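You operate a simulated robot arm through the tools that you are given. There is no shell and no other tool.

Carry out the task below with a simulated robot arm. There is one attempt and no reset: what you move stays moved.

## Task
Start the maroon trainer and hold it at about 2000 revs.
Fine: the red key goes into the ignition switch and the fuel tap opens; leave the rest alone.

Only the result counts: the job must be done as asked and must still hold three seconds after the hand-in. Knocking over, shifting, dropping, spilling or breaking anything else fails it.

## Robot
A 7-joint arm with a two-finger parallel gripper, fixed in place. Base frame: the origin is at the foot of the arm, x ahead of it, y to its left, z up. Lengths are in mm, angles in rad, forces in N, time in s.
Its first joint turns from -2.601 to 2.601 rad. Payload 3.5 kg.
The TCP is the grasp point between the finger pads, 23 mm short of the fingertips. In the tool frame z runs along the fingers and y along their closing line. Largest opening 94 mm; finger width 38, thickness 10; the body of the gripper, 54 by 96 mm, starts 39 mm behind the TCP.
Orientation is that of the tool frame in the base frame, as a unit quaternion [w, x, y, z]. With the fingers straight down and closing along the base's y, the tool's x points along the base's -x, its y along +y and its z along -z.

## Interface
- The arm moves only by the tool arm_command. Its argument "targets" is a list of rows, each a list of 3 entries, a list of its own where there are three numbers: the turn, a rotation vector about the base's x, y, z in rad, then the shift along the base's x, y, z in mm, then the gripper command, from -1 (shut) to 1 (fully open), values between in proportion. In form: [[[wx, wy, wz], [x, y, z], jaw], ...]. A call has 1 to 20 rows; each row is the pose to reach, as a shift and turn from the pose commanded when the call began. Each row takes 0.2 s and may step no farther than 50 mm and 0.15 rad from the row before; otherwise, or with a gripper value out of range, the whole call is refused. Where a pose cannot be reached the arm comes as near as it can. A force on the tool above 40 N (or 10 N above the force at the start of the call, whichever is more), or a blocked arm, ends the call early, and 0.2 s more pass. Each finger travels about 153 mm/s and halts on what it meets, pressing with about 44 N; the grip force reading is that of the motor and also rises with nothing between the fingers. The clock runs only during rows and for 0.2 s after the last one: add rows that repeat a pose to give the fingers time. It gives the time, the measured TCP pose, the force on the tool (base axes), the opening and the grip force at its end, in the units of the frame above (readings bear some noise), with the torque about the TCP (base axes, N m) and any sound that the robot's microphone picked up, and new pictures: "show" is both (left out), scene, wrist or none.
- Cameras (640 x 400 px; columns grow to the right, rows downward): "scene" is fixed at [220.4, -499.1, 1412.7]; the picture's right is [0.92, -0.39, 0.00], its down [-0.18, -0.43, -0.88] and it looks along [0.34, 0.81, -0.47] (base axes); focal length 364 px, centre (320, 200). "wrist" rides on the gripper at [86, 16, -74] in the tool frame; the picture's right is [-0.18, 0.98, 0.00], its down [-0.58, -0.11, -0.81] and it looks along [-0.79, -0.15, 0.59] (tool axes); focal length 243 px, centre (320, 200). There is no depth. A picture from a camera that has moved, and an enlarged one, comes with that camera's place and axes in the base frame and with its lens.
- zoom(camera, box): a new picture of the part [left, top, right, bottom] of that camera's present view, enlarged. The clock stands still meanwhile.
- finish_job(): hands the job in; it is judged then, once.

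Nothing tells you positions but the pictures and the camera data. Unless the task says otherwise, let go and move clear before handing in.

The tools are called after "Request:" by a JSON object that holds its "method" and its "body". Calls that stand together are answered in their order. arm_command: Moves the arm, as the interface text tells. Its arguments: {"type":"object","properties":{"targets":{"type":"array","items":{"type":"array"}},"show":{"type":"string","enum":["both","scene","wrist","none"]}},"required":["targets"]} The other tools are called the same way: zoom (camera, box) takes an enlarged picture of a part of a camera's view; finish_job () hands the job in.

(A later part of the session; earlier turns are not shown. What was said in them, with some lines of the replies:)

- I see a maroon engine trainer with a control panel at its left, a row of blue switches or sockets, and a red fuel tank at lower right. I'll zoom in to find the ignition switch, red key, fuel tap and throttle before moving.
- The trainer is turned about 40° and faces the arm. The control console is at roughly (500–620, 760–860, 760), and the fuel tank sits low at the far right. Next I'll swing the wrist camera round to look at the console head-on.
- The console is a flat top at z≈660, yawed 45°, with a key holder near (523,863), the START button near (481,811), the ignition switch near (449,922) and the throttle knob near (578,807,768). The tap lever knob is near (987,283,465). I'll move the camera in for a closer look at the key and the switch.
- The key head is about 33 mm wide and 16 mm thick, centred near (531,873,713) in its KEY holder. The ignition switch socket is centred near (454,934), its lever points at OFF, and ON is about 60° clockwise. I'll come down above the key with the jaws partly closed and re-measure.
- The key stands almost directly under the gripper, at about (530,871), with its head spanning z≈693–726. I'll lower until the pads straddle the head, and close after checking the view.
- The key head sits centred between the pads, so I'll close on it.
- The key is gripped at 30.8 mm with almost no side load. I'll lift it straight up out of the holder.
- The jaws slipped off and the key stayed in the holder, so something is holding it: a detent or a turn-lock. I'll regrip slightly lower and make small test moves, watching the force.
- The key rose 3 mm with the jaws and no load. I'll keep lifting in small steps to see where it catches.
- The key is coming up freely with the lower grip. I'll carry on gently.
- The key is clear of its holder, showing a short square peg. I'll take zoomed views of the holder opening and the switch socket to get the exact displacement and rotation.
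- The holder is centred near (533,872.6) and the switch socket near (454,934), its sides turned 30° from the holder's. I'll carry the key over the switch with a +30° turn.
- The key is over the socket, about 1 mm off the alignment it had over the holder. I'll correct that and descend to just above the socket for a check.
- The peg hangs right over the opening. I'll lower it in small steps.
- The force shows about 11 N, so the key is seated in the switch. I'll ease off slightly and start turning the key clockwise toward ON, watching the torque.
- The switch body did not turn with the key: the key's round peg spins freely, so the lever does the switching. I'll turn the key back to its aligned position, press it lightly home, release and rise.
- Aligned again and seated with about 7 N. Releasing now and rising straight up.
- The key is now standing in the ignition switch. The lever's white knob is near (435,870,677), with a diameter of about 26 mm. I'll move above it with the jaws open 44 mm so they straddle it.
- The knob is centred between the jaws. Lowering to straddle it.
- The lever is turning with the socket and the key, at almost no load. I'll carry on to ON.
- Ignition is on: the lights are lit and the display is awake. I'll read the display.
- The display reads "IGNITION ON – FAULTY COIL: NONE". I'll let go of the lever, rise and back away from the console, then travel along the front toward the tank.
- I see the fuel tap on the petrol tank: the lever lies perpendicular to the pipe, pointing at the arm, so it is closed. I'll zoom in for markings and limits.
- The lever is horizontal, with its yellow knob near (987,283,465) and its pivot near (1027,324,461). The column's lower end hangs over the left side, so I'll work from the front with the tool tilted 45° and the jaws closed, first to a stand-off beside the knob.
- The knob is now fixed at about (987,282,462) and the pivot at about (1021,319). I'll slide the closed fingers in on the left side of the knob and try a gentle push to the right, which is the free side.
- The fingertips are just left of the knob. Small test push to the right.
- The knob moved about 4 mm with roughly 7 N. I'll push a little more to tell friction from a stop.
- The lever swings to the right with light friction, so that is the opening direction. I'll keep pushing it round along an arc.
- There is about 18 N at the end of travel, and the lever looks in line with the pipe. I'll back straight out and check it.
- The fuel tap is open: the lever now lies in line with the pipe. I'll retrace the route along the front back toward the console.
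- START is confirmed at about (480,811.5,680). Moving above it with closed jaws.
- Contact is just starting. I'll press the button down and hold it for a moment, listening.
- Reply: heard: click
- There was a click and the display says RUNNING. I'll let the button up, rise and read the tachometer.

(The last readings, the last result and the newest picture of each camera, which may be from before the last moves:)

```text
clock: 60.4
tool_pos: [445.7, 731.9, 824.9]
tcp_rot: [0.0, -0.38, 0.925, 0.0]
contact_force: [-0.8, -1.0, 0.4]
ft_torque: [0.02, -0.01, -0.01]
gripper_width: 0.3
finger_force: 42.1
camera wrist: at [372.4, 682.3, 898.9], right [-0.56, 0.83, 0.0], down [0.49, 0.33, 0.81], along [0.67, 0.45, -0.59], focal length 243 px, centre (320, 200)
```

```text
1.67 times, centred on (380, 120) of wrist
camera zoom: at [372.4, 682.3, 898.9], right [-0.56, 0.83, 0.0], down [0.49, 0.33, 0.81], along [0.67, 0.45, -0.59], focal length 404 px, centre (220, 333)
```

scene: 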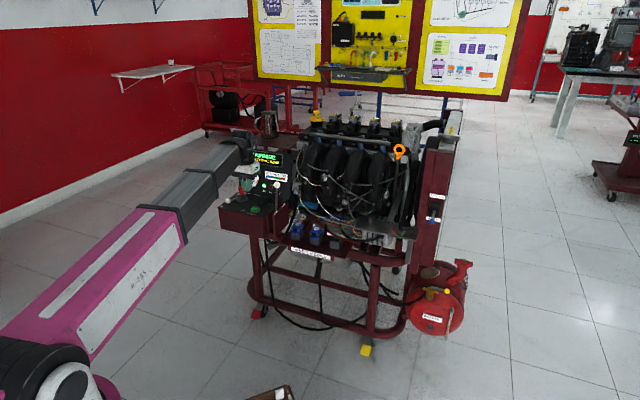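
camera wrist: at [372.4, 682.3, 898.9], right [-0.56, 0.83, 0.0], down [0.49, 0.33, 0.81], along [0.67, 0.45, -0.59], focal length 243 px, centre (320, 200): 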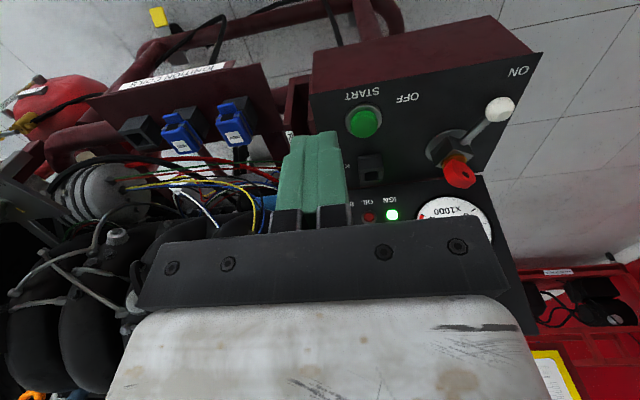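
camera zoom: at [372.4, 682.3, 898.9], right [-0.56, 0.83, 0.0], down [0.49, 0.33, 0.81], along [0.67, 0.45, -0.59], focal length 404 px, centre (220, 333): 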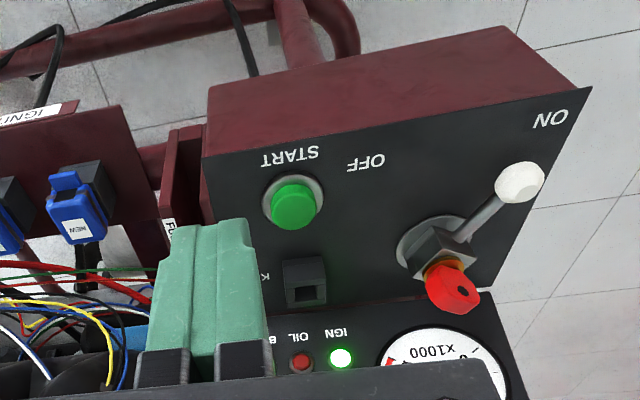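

The engine keeps RUNNING with the button released. Next is the throttle knob near (578,807,768): I'll open the jaws to 50 mm and move above it.

Request:
{"method": "arm_command", "body": {"targets": [[[0, 0, 0], [10, 5, 35], 0.06], [[0, 0, 0], [40, 22, 56], 0.06], [[0, 0, 0], [75, 43, 56], 0.06], [[0, 0, 0], [110, 63, 56], 0.06], [[0, 0, 0], [132.7, 75.8, 36], 0.06], [[0, 0, 0], [132.7, 75.8, 16], 0.06], [[0, 0, 0], [132.7, 75.8, 16], 0.06]]}}

Request:
{"method": "zoom", "body": {"camera": "wrist", "box": [220, 0, 440, 200]}}

Request:
{"method": "zoom", "body": {"camera": "scene", "box": [220, 130, 330, 220]}}

```text
clock: 62.0
tool_pos: [577.3, 809.1, 839.9]
tcp_rot: [0.0, -0.38, 0.925, 0.0]
contact_force: [0.2, 0.4, 0.0]
ft_torque: [-0.04, 0.02, 0.01]
gripper_width: 49.9
finger_force: 0.1
camera wrist: at [505.1, 759.2, 915.2], right [-0.56, 0.83, 0.0], down [0.49, 0.33, 0.81], along [0.67, 0.45, -0.59], focal length 243 px, centre (320, 200)
```

scene: 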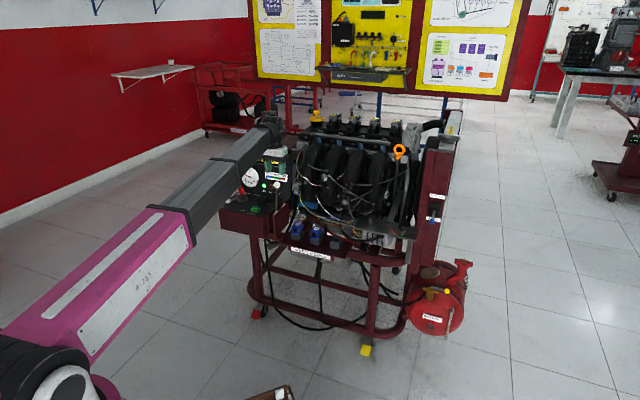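
wrist: 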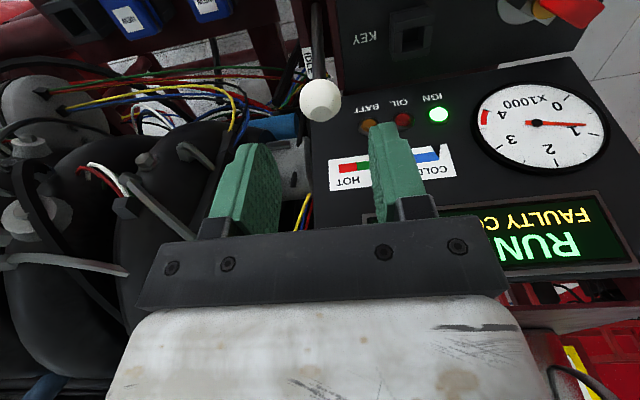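

```text
2.00 times, centred on (330, 100) of wrist
camera zoom: at [505.1, 759.2, 915.2], right [-0.56, 0.83, 0.0], down [0.49, 0.33, 0.81], along [0.67, 0.45, -0.59], focal length 485 px, centre (300, 400)
```

zoom: 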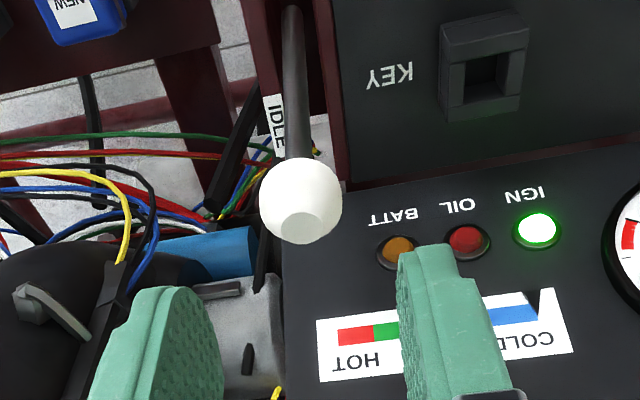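

```text
4.44 times, centred on (275, 175) of scene
camera zoom: at [220.4, -499.1, 1412.7], right [0.92, -0.39, 0.0], down [-0.18, -0.43, -0.88], along [0.34, 0.81, -0.47], focal length 1619 px, centre (520, 311)
```

zoom: 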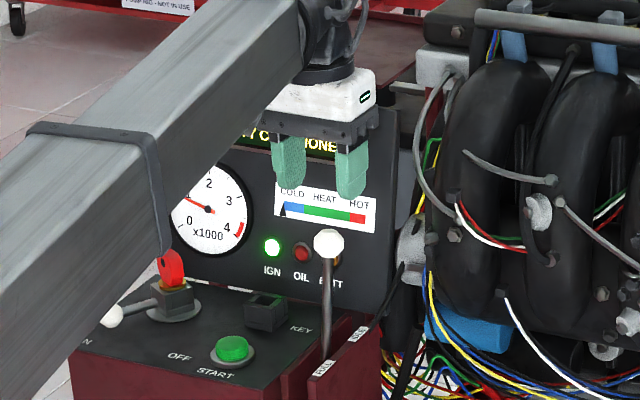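

Idle reads about 900–1000 on the tach. The throttle knob is at (579,811,765.5), so I'll lower the open jaws around it.

Request:
{"method": "arm_command", "body": {"targets": [[[0, 0, 0], [0.9, 1.5, -20], 0.06], [[0, 0, 0], [1.8, 3, -40], 0.06], [[0, 0, 0], [1.8, 3, -58], 0.06], [[0, 0, 0], [1.8, 3, -72], 0.06], [[0, 0, 0], [1.8, 3, -72], 0.06]]}}

Request:
{"method": "zoom", "body": {"camera": "wrist", "box": [220, 40, 440, 240]}}

Request:
{"method": "zoom", "body": {"camera": "scene", "box": [220, 130, 330, 220]}}

Request:
{"method": "zoom", "body": {"camera": "wrist", "box": [480, 80, 640, 240]}}

```text
clock: 63.2
tool_pos: [578.7, 810.9, 766.9]
tcp_rot: [0.0, -0.38, 0.925, -0.001]
contact_force: [0.2, 0.8, -0.2]
ft_torque: [-0.01, 0.01, 0.0]
gripper_width: 49.7
finger_force: 0.0
camera wrist: at [506.7, 761.9, 842.7], right [-0.56, 0.83, 0.0], down [0.49, 0.33, 0.81], along [0.67, 0.45, -0.59], focal length 243 px, centre (320, 200)
```

scene: 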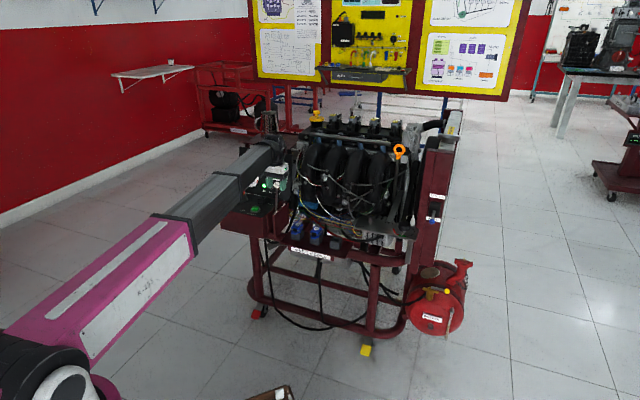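
wrist: 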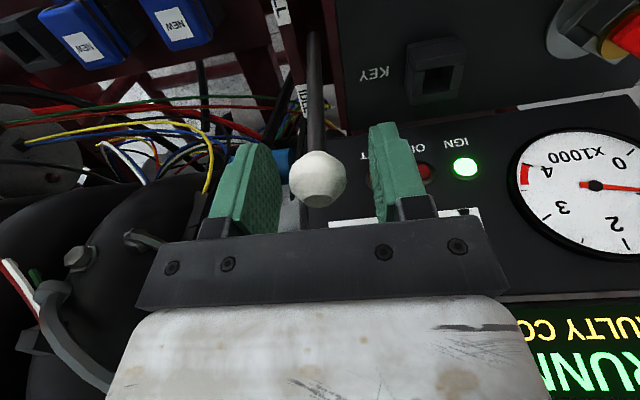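

```text
2.00 times, centred on (330, 140) of wrist
camera zoom: at [506.7, 761.9, 842.7], right [-0.56, 0.83, 0.0], down [0.49, 0.33, 0.81], along [0.67, 0.45, -0.59], focal length 485 px, centre (300, 320)
```

zoom: 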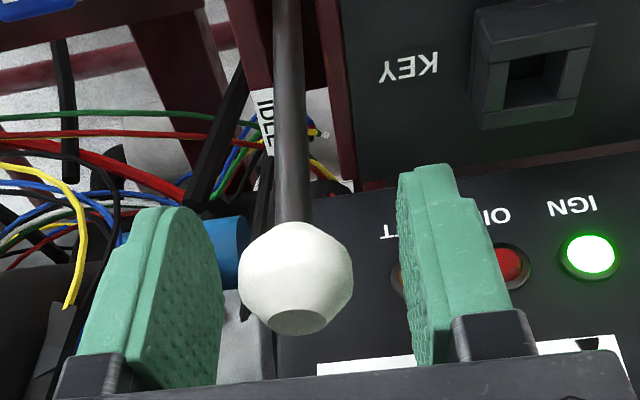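

```text
4.44 times, centred on (275, 175) of scene
camera zoom: at [220.4, -499.1, 1412.7], right [0.92, -0.39, 0.0], down [-0.18, -0.43, -0.88], along [0.34, 0.81, -0.47], focal length 1619 px, centre (520, 311)
```

zoom: 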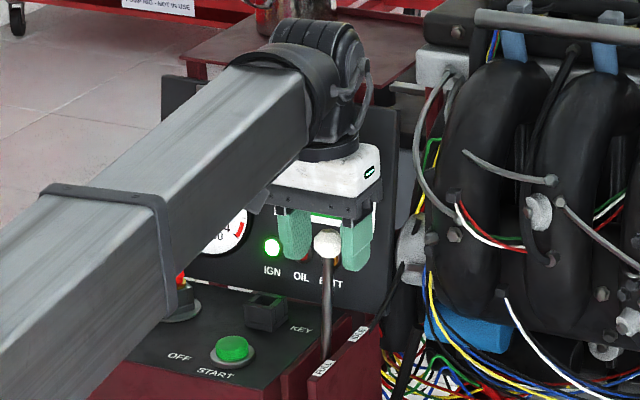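

```text
2.50 times, centred on (560, 160) of wrist
camera zoom: at [506.7, 761.9, 842.7], right [-0.56, 0.83, 0.0], down [0.49, 0.33, 0.81], along [0.67, 0.45, -0.59], focal length 606 px, centre (-280, 300)
```

zoom: 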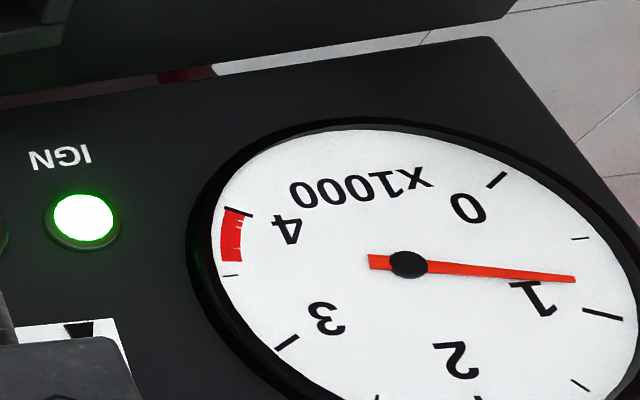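

The tach reads about 850 in the wrist view and the knob is centred between the pads. I'll pinch it and pull it a little toward FULL, watching the needle.

Request:
{"method": "arm_command", "body": {"targets": [[[0, 0, 0], [0, 0, 0], -0.5], [[0, 0, 0], [0, 0, 0], -1], [[0, 0, 0], [0, 0, 0], -1], [[0, 0, 0], [-3, -3, 1.6], -1], [[0, 0, 0], [-6.5, -6.5, 3.3], -1], [[0, 0, 0], [-6.5, -6.5, 3.3], -1]], "show": "wrist"}}

Request:
{"method": "zoom", "body": {"camera": "wrist", "box": [480, 80, 640, 280]}}

Request:
{"method": "zoom", "body": {"camera": "wrist", "box": [220, 40, 440, 240]}}

```text
clock: 64.6
tool_pos: [574.1, 803.4, 770.0]
tcp_rot: [0.0, -0.38, 0.925, -0.001]
contact_force: [18.9, -7.6, -15.7]
ft_torque: [0.72, -0.85, -0.03]
gripper_width: 27.3
finger_force: 44.7
camera wrist: at [501.5, 755.1, 845.4], right [-0.56, 0.83, 0.0], down [0.49, 0.33, 0.81], along [0.67, 0.45, -0.59], focal length 243 px, centre (320, 200)
```

wrist: 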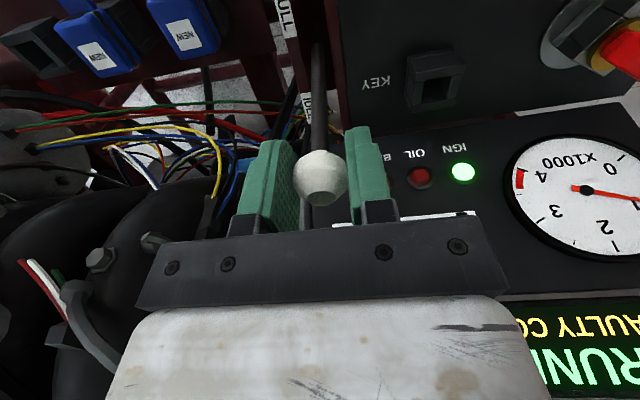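

```text
2.00 times, centred on (560, 180) of wrist
camera zoom: at [501.5, 755.1, 845.4], right [-0.56, 0.83, 0.0], down [0.49, 0.33, 0.81], along [0.67, 0.45, -0.59], focal length 485 px, centre (-160, 240)
```

zoom: 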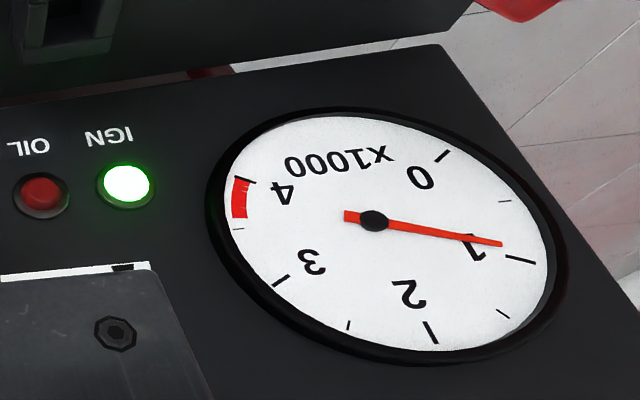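

```text
2.00 times, centred on (330, 140) of wrist
camera zoom: at [501.5, 755.1, 845.4], right [-0.56, 0.83, 0.0], down [0.49, 0.33, 0.81], along [0.67, 0.45, -0.59], focal length 485 px, centre (300, 320)
```

zoom: 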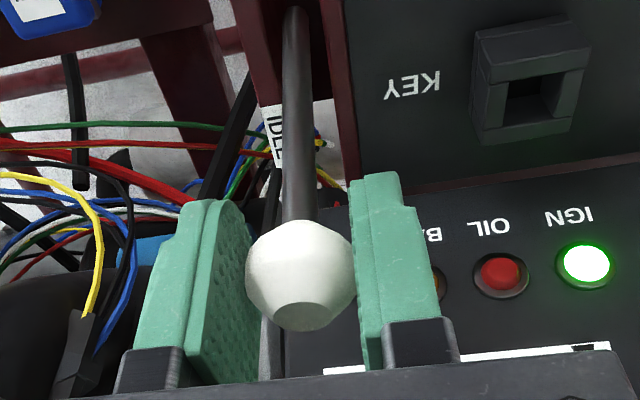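

The knob followed about 9 mm and the needle rose slightly to about 0.9. There is some side and downward load, so I'll correct for that while pulling further.

Request:
{"method": "arm_command", "body": {"targets": [[[0, 0, 0], [0.5, -0.5, -1], -1], [[0, 0, 0], [-1.5, -3.5, -0.8], -1], [[0, 0, 0], [-3.5, -5.5, -0.5], -1], [[0, 0, 0], [-6, -8, 0], -1], [[0, 0, 0], [-6, -8, 0], -1], [[0, 0, 0], [-6, -8, 0], -1]], "show": "wrist"}}

Request:
{"method": "zoom", "body": {"camera": "wrist", "box": [480, 80, 640, 280]}}

Request:
{"method": "zoom", "body": {"camera": "wrist", "box": [220, 40, 440, 240]}}

```text
clock: 66.0
tool_pos: [567.2, 796.6, 771.4]
tcp_rot: [0.0, -0.381, 0.925, 0.0]
contact_force: [15.7, -0.8, -1.3]
ft_torque: [0.83, -0.94, -0.02]
gripper_width: 27.0
finger_force: 44.6
camera wrist: at [494.4, 747.6, 846.5], right [-0.56, 0.83, 0.0], down [0.49, 0.33, 0.81], along [0.67, 0.45, -0.59], focal length 243 px, centre (320, 200)
```

wrist: 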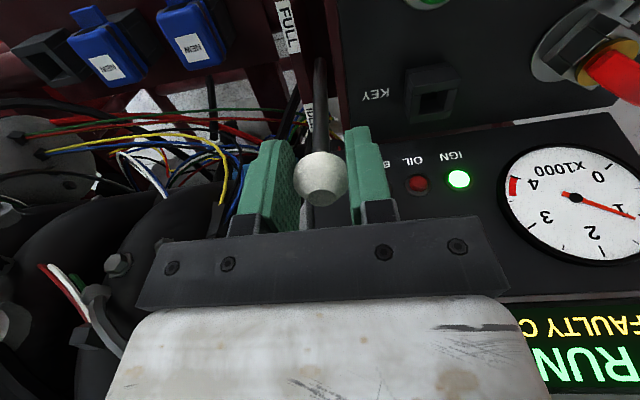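

```text
2.00 times, centred on (560, 180) of wrist
camera zoom: at [494.4, 747.6, 846.5], right [-0.56, 0.83, 0.0], down [0.49, 0.33, 0.81], along [0.67, 0.45, -0.59], focal length 485 px, centre (-160, 240)
```

zoom: 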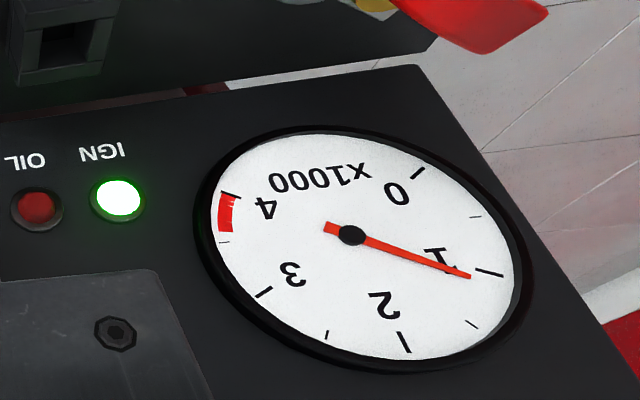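

```text
2.00 times, centred on (330, 140) of wrist
camera zoom: at [494.4, 747.6, 846.5], right [-0.56, 0.83, 0.0], down [0.49, 0.33, 0.81], along [0.67, 0.45, -0.59], focal length 485 px, centre (300, 320)
```

zoom: 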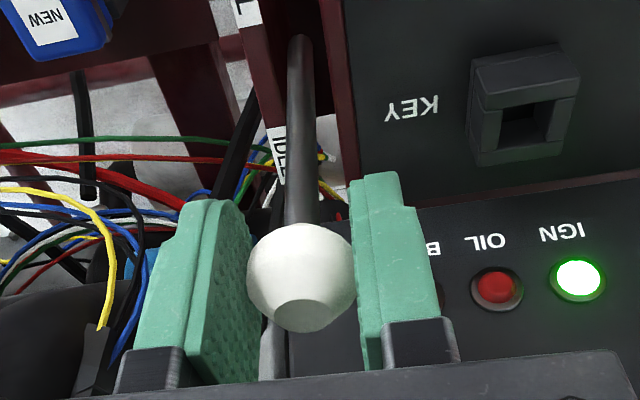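

About 1100 rpm now, and the pull is steady at roughly 10 N. I'll continue in the same direction with little height change.

Request:
{"method": "arm_command", "body": {"targets": [[[0, 0, 0], [-2.5, -4.5, 0.2], -1], [[0, 0, 0], [-5.5, -7.5, 0.4], -1], [[0, 0, 0], [-8.5, -10.5, 0.6], -1], [[0, 0, 0], [-11.5, -13.5, 0.7], -1], [[0, 0, 0], [-13.4, -15.4, 0.7], -1], [[0, 0, 0], [-13.4, -15.4, 0.7], -1], [[0, 0, 0], [-13.4, -15.4, 0.7], -1]], "show": "wrist"}}

Request:
{"method": "zoom", "body": {"camera": "wrist", "box": [480, 80, 640, 280]}}

Request:
{"method": "zoom", "body": {"camera": "wrist", "box": [220, 40, 440, 240]}}

```text
clock: 67.6
tool_pos: [553.8, 782.5, 771.3]
tcp_rot: [0.0, -0.38, 0.925, 0.0]
contact_force: [-5.3, 20.1, -11.5]
ft_torque: [0.83, -0.61, 0.06]
gripper_width: 27.0
finger_force: 45.2
camera wrist: at [480.2, 733.0, 846.6], right [-0.56, 0.83, 0.0], down [0.49, 0.33, 0.81], along [0.67, 0.45, -0.59], focal length 243 px, centre (320, 200)
```

wrist: 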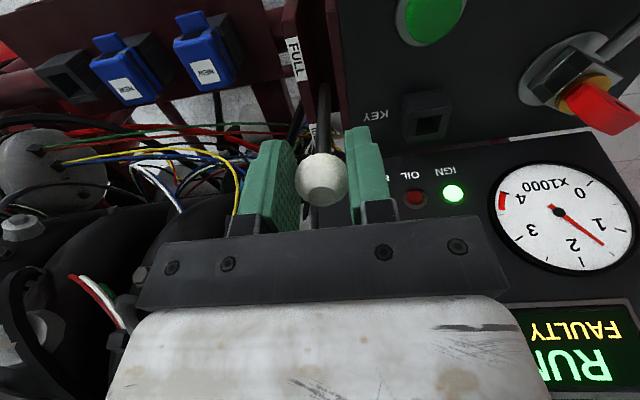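

```text
2.00 times, centred on (560, 180) of wrist
camera zoom: at [480.2, 733.0, 846.6], right [-0.56, 0.83, 0.0], down [0.49, 0.33, 0.81], along [0.67, 0.45, -0.59], focal length 485 px, centre (-160, 240)
```

zoom: 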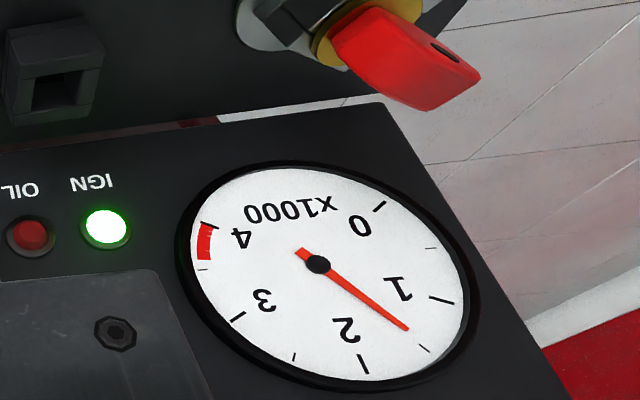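

```text
2.00 times, centred on (330, 140) of wrist
camera zoom: at [480.2, 733.0, 846.6], right [-0.56, 0.83, 0.0], down [0.49, 0.33, 0.81], along [0.67, 0.45, -0.59], focal length 485 px, centre (300, 320)
```

zoom: 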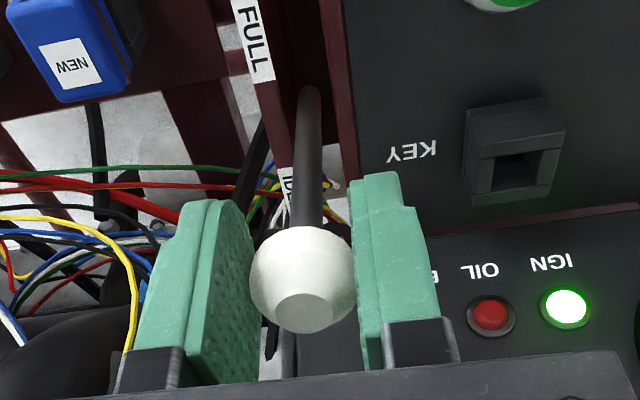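

About 1430 rpm. I'll correct the slight side load and pull on, now following the arc slightly downward.

Request:
{"method": "arm_command", "body": {"targets": [[[0, 0, 0], [-2.8, -1.4, -1], -1], [[0, 0, 0], [-5.8, -4.4, -1.4], -1], [[0, 0, 0], [-8.4, -7, -1.8], -1], [[0, 0, 0], [-11, -9.6, -2.2], -1], [[0, 0, 0], [-13.4, -12, -2.6], -1], [[0, 0, 0], [-13.4, -12, -2.6], -1], [[0, 0, 0], [-13.4, -12, -2.6], -1]], "show": "wrist"}}

Request:
{"method": "zoom", "body": {"camera": "wrist", "box": [480, 80, 640, 280]}}

Request:
{"method": "zoom", "body": {"camera": "wrist", "box": [220, 40, 440, 240]}}

```text
clock: 69.2
tool_pos: [540.4, 770.4, 769.4]
tcp_rot: [0.001, -0.38, 0.925, 0.0]
contact_force: [-2.1, 18.7, -4.2]
ft_torque: [0.89, -0.77, 0.04]
gripper_width: 27.1
finger_force: 45.4
camera wrist: at [467.6, 720.7, 844.2], right [-0.56, 0.83, 0.0], down [0.49, 0.33, 0.81], along [0.67, 0.45, -0.59], focal length 243 px, centre (320, 200)
```

wrist: 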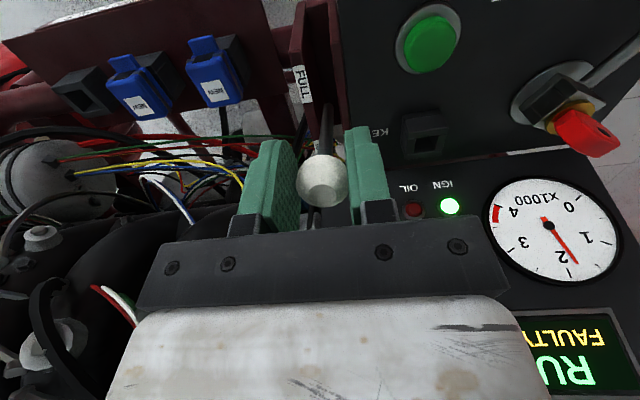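

```text
2.00 times, centred on (560, 180) of wrist
camera zoom: at [467.6, 720.7, 844.2], right [-0.56, 0.83, 0.0], down [0.49, 0.33, 0.81], along [0.67, 0.45, -0.59], focal length 485 px, centre (-160, 240)
```

zoom: 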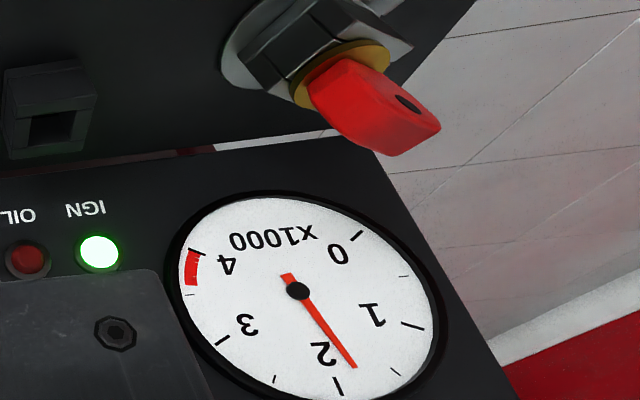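

```text
2.00 times, centred on (330, 140) of wrist
camera zoom: at [467.6, 720.7, 844.2], right [-0.56, 0.83, 0.0], down [0.49, 0.33, 0.81], along [0.67, 0.45, -0.59], focal length 485 px, centre (300, 320)
```

zoom: 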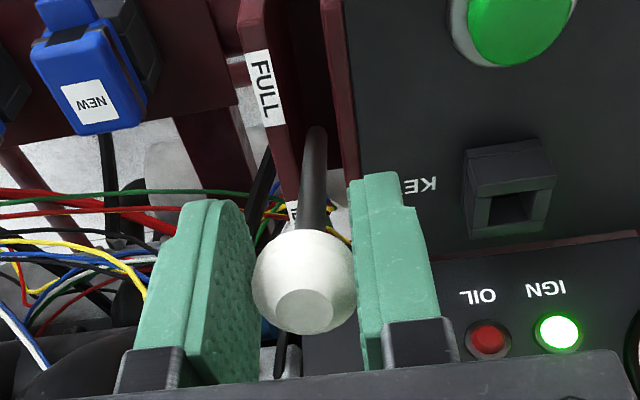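

About 1760 rpm. Some 12 mm more should do it.

Request:
{"method": "arm_command", "body": {"targets": [[[0, 0, 0], [-3, -2, -0.6], -1], [[0, 0, 0], [-5.5, -4.6, -1.2], -1], [[0, 0, 0], [-8.5, -7.5, -2], -1], [[0, 0, 0], [-8.5, -7.5, -2], -1], [[0, 0, 0], [-8.5, -7.5, -2], -1], [[0, 0, 0], [-8.5, -7.5, -2], -1], [[0, 0, 0], [-8.5, -7.5, -2], -1]], "show": "wrist"}}

Request:
{"method": "zoom", "body": {"camera": "wrist", "box": [480, 80, 640, 280]}}

```text
clock: 70.8
tool_pos: [533.2, 760.5, 765.3]
tcp_rot: [0.0, -0.38, 0.925, 0.0]
contact_force: [3.6, 12.5, -7.1]
ft_torque: [0.81, -0.75, 0.05]
gripper_width: 27.2
finger_force: 45.4
camera wrist: at [459.4, 712.7, 841.9], right [-0.56, 0.83, 0.0], down [0.49, 0.33, 0.81], along [0.67, 0.45, -0.59], focal length 243 px, centre (320, 200)
```

wrist: 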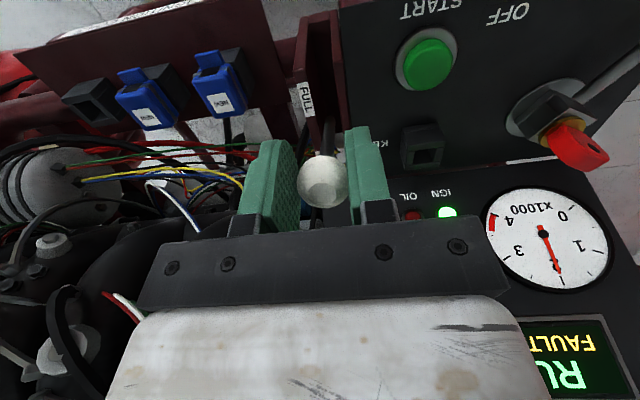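

```text
2.00 times, centred on (560, 180) of wrist
camera zoom: at [459.4, 712.7, 841.9], right [-0.56, 0.83, 0.0], down [0.49, 0.33, 0.81], along [0.67, 0.45, -0.59], focal length 485 px, centre (-160, 240)
```

zoom: 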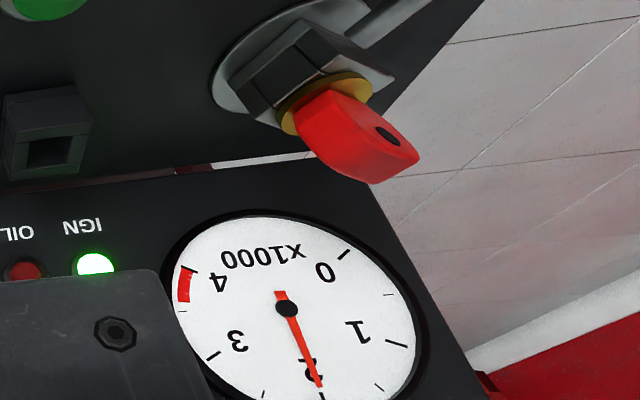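

Request:
{"method": "zoom", "body": {"camera": "wrist", "box": [480, 170, 640, 310]}}

```text
2.86 times, centred on (560, 240) of wrist
camera zoom: at [459.4, 712.7, 841.9], right [-0.56, 0.83, 0.0], down [0.49, 0.33, 0.81], along [0.67, 0.45, -0.59], focal length 693 px, centre (-366, 86)
```

zoom: 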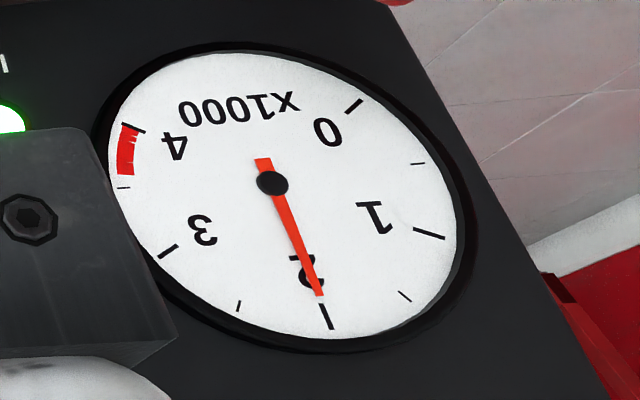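

The needle is at about 1970 rpm. I'll release the knob gently and check that it stays.

Request:
{"method": "arm_command", "body": {"targets": [[[0, 0, 0], [0, 0, 0], -0.36], [[0, 0, 0], [0, 0, 0], -0.2], [[0, 0, 0], [0, 0, 0], 0.06], [[0, 0, 0], [0, 0, 0], 0.06], [[0, 0, 0], [0, 0, 0], 0.06], [[0, 0, 0], [0, 0, 0], 0.06]], "show": "wrist"}}

Request:
{"method": "zoom", "body": {"camera": "wrist", "box": [480, 170, 640, 310]}}

Request:
{"method": "zoom", "body": {"camera": "wrist", "box": [220, 40, 440, 240]}}

```text
clock: 72.2
tool_pos: [531.2, 762.5, 766.4]
tcp_rot: [0.0, -0.381, 0.925, 0.0]
contact_force: [0.5, 0.0, -1.2]
ft_torque: [0.03, 0.0, -0.02]
gripper_width: 49.9
finger_force: 0.0
camera wrist: at [459.1, 712.4, 842.4], right [-0.56, 0.83, 0.0], down [0.49, 0.33, 0.81], along [0.67, 0.45, -0.59], focal length 243 px, centre (320, 200)
```

wrist: 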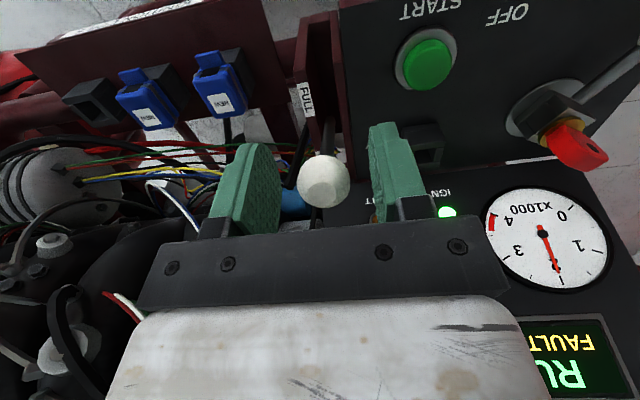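

```text
2.86 times, centred on (560, 240) of wrist
camera zoom: at [459.1, 712.4, 842.4], right [-0.56, 0.83, 0.0], down [0.49, 0.33, 0.81], along [0.67, 0.45, -0.59], focal length 693 px, centre (-366, 86)
```

zoom: 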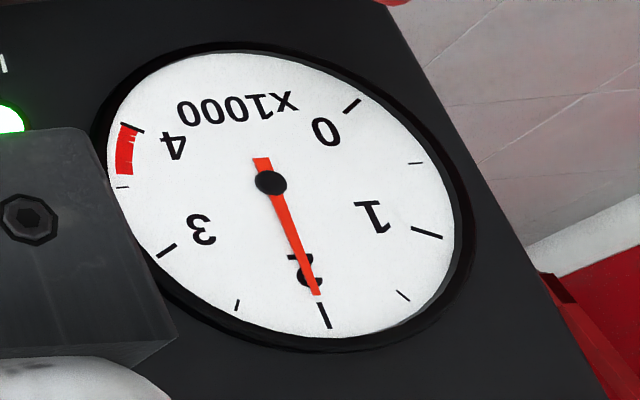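

```text
2.00 times, centred on (330, 140) of wrist
camera zoom: at [459.1, 712.4, 842.4], right [-0.56, 0.83, 0.0], down [0.49, 0.33, 0.81], along [0.67, 0.45, -0.59], focal length 485 px, centre (300, 320)
```

zoom: 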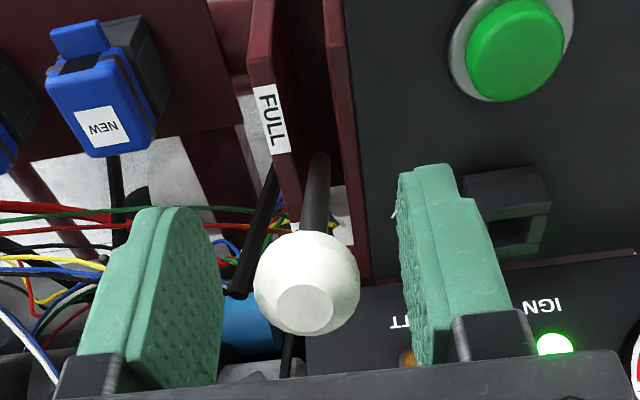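

It holds at about 1970 with the jaws open. I'll rise straight up and withdraw clear of the console.

Request:
{"method": "arm_command", "body": {"targets": [[[0, 0, 0], [0, 0, 15], 0.06], [[0, 0, 0], [0, 0, 35], 0.06], [[0, 0, 0], [0, 0, 65], 0.06], [[0, 0, 0], [0, 0, 100], 0.06], [[0, 0, 0], [-10, -35, 125], 0.06], [[0, 0, 0], [-20, -75, 140], 0.06], [[0, 0, 0], [-30, -115, 150], 0.06], [[0, 0, 0], [-30, -155, 150], 0.06], [[0, 0, 0], [-20, -195, 150], 0.06], [[0, 0, 0], [-5, -235, 150], 0.06], [[0, 0, 0], [10, -270, 150], 0.06], [[0, 0, 0], [10, -270, 150], 0.06]]}}

Request:
{"method": "zoom", "body": {"camera": "scene", "box": [220, 140, 310, 220]}}

Request:
{"method": "zoom", "body": {"camera": "scene", "box": [235, 145, 285, 195]}}

Request:
{"method": "zoom", "body": {"camera": "scene", "box": [380, 240, 500, 340]}}

```text
clock: 74.8
tool_pos: [541.2, 490.1, 917.7]
tcp_rot: [0.0, -0.381, 0.925, 0.0]
contact_force: [-1.3, -0.6, -0.3]
ft_torque: [0.01, 0.02, 0.0]
gripper_width: 49.8
finger_force: 0.0
camera wrist: at [469.3, 441.9, 992.7], right [-0.56, 0.83, 0.0], down [0.49, 0.33, 0.81], along [0.67, 0.45, -0.59], focal length 243 px, centre (320, 200)
```

scene: 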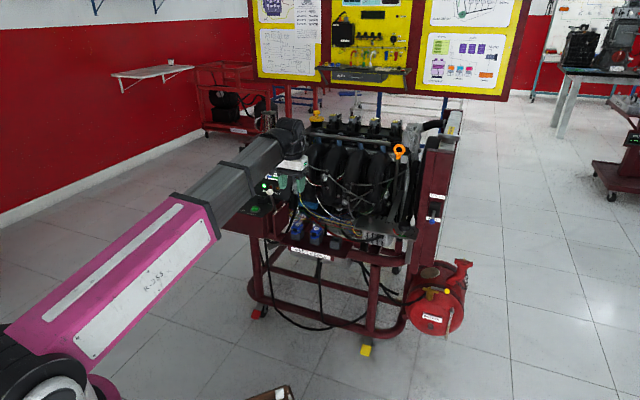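
wrist: 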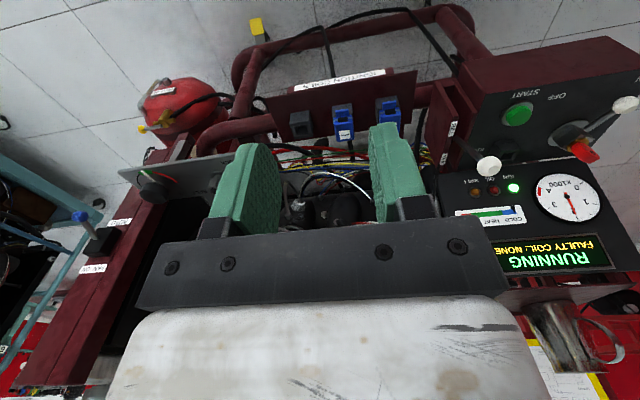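

```text
5.00 times, centred on (265, 180) of scene
camera zoom: at [220.4, -499.1, 1412.7], right [0.92, -0.39, 0.0], down [-0.18, -0.43, -0.88], along [0.34, 0.81, -0.47], focal length 1822 px, centre (595, 300)
```

zoom: 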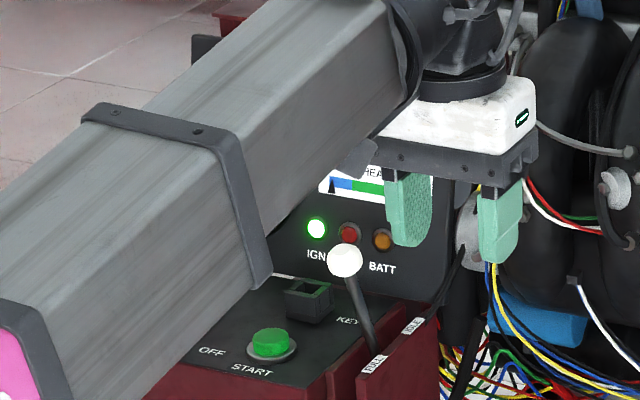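

```text
8.00 times, centred on (260, 170) of scene
camera zoom: at [220.4, -499.1, 1412.7], right [0.92, -0.39, 0.0], down [-0.18, -0.43, -0.88], along [0.34, 0.81, -0.47], focal length 2915 px, centre (800, 440)
```

zoom: 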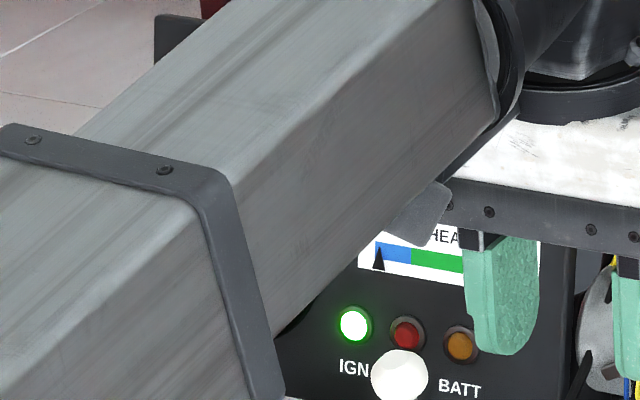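

```text
4.00 times, centred on (440, 290) of scene
camera zoom: at [220.4, -499.1, 1412.7], right [0.92, -0.39, 0.0], down [-0.18, -0.43, -0.88], along [0.34, 0.81, -0.47], focal length 1457 px, centre (-160, -160)
```

zoom: 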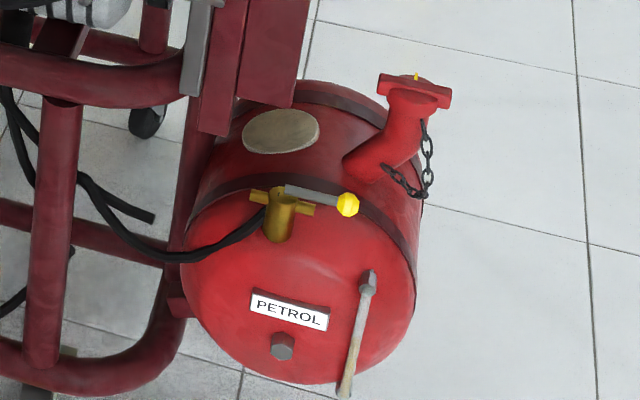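

Request:
{"method": "zoom", "body": {"camera": "wrist", "box": [470, 80, 640, 290]}}

Request:
{"method": "arm_command", "body": {"targets": [[[0, 0, 0], [30, -30, 0], 0.06], [[0, 0, 0], [60, -60, 0], 0.06], [[0, 0, 0], [90, -90, 0], 0.06], [[0, 0, 0], [120, -120, 0], 0.06], [[0, 0, 0], [150, -150, 0], 0.06], [[0, 0, 0], [150, -185, 0], 0.06], [[0, 0, 0], [150, -220, 0], 0.06], [[0, 0, 0], [150, -220, 0], 0.06]]}}

Request:
{"method": "zoom", "body": {"camera": "scene", "box": [220, 140, 310, 220]}}

Request:
{"method": "zoom", "body": {"camera": "scene", "box": [230, 145, 290, 200]}}

```text
1.90 times, centred on (555, 185) of wrist
camera zoom: at [469.3, 441.9, 992.7], right [-0.56, 0.83, 0.0], down [0.49, 0.33, 0.81], along [0.67, 0.45, -0.59], focal length 462 px, centre (-128, 229)
```

zoom: 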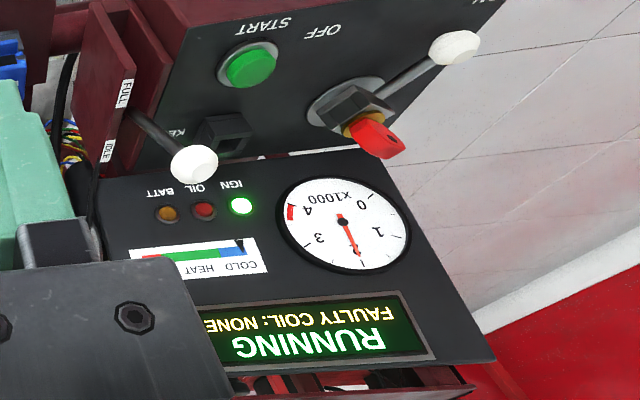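

```text
clock: 76.6
tool_pos: [692.4, 270.9, 918.3]
tcp_rot: [0.001, -0.38, 0.925, -0.001]
contact_force: [-0.4, -0.7, 0.2]
ft_torque: [-0.02, 0.01, -0.02]
gripper_width: 49.5
finger_force: 0.0
camera wrist: at [620.0, 222.3, 993.2], right [-0.56, 0.83, 0.0], down [0.49, 0.33, 0.81], along [0.67, 0.45, -0.59], focal length 243 px, centre (320, 200)
```

scene: 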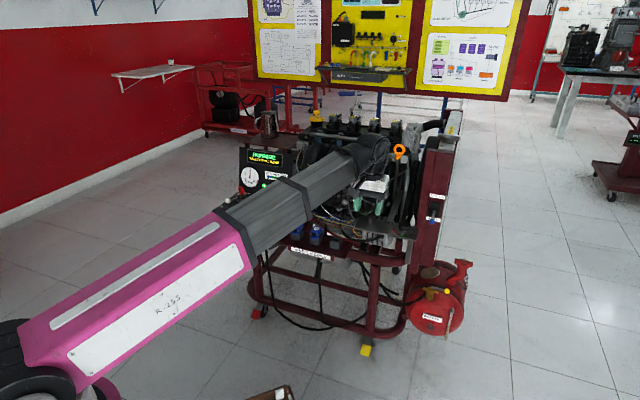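
wrist: 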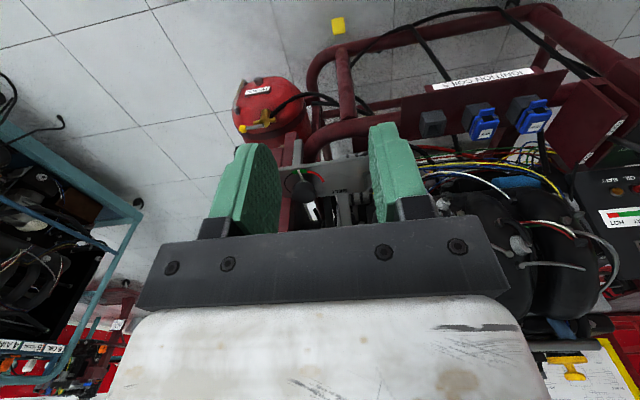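

```text
5.00 times, centred on (265, 180) of scene
camera zoom: at [220.4, -499.1, 1412.7], right [0.92, -0.39, 0.0], down [-0.18, -0.43, -0.88], along [0.34, 0.81, -0.47], focal length 1822 px, centre (595, 300)
```

zoom: 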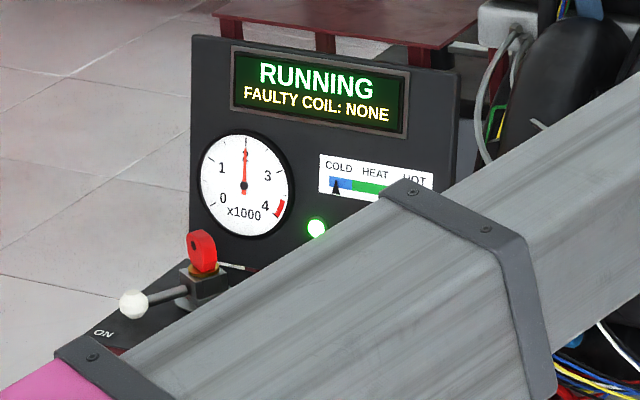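

```text
7.27 times, centred on (260, 172) of scene
camera zoom: at [220.4, -499.1, 1412.7], right [0.92, -0.39, 0.0], down [-0.18, -0.43, -0.88], along [0.34, 0.81, -0.47], focal length 2650 px, centre (756, 400)
```

zoom: 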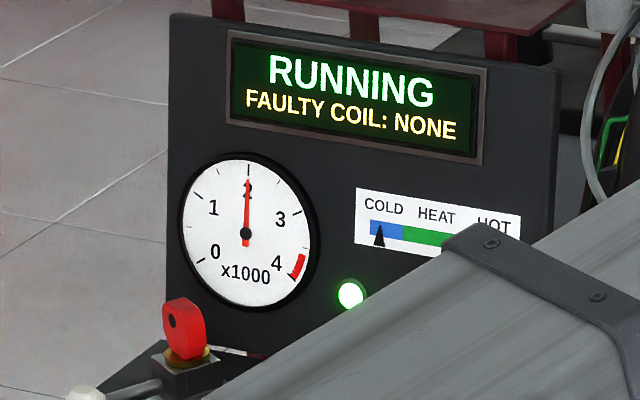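

The engine is RUNNING with the needle right at 2000. The key is in the switch, which is set to ON, the fuel tap lies in line with its pipe, and the arm is clear of everything, so I'm handing in.

Request:
{"method": "finish_job", "body": {}}

```text
The job is handed in.
```

The maroon trainer is running at about 2000 revs. The display reads RUNNING with no faulty coil, and the tach was still steady two readings after I let go of the throttle.

- **Red key:** it is out of its holder and standing in the ignition switch, and the switch lever is at ON. My first pull slipped off and left the key in place. I turned it about 15° in the switch, found it spins freely, and turned it back.
- **Fuel tap:** it is open, with the lever swung to the right until it lines up with the pipe.
- **Start and throttle:** I pressed START once, then pulled the throttle lever toward FULL from idle (about 850 revs). The lever stays where I left it.

I didn't touch anything else on the trainer. The jaws are open and the arm is clear of the trainer.
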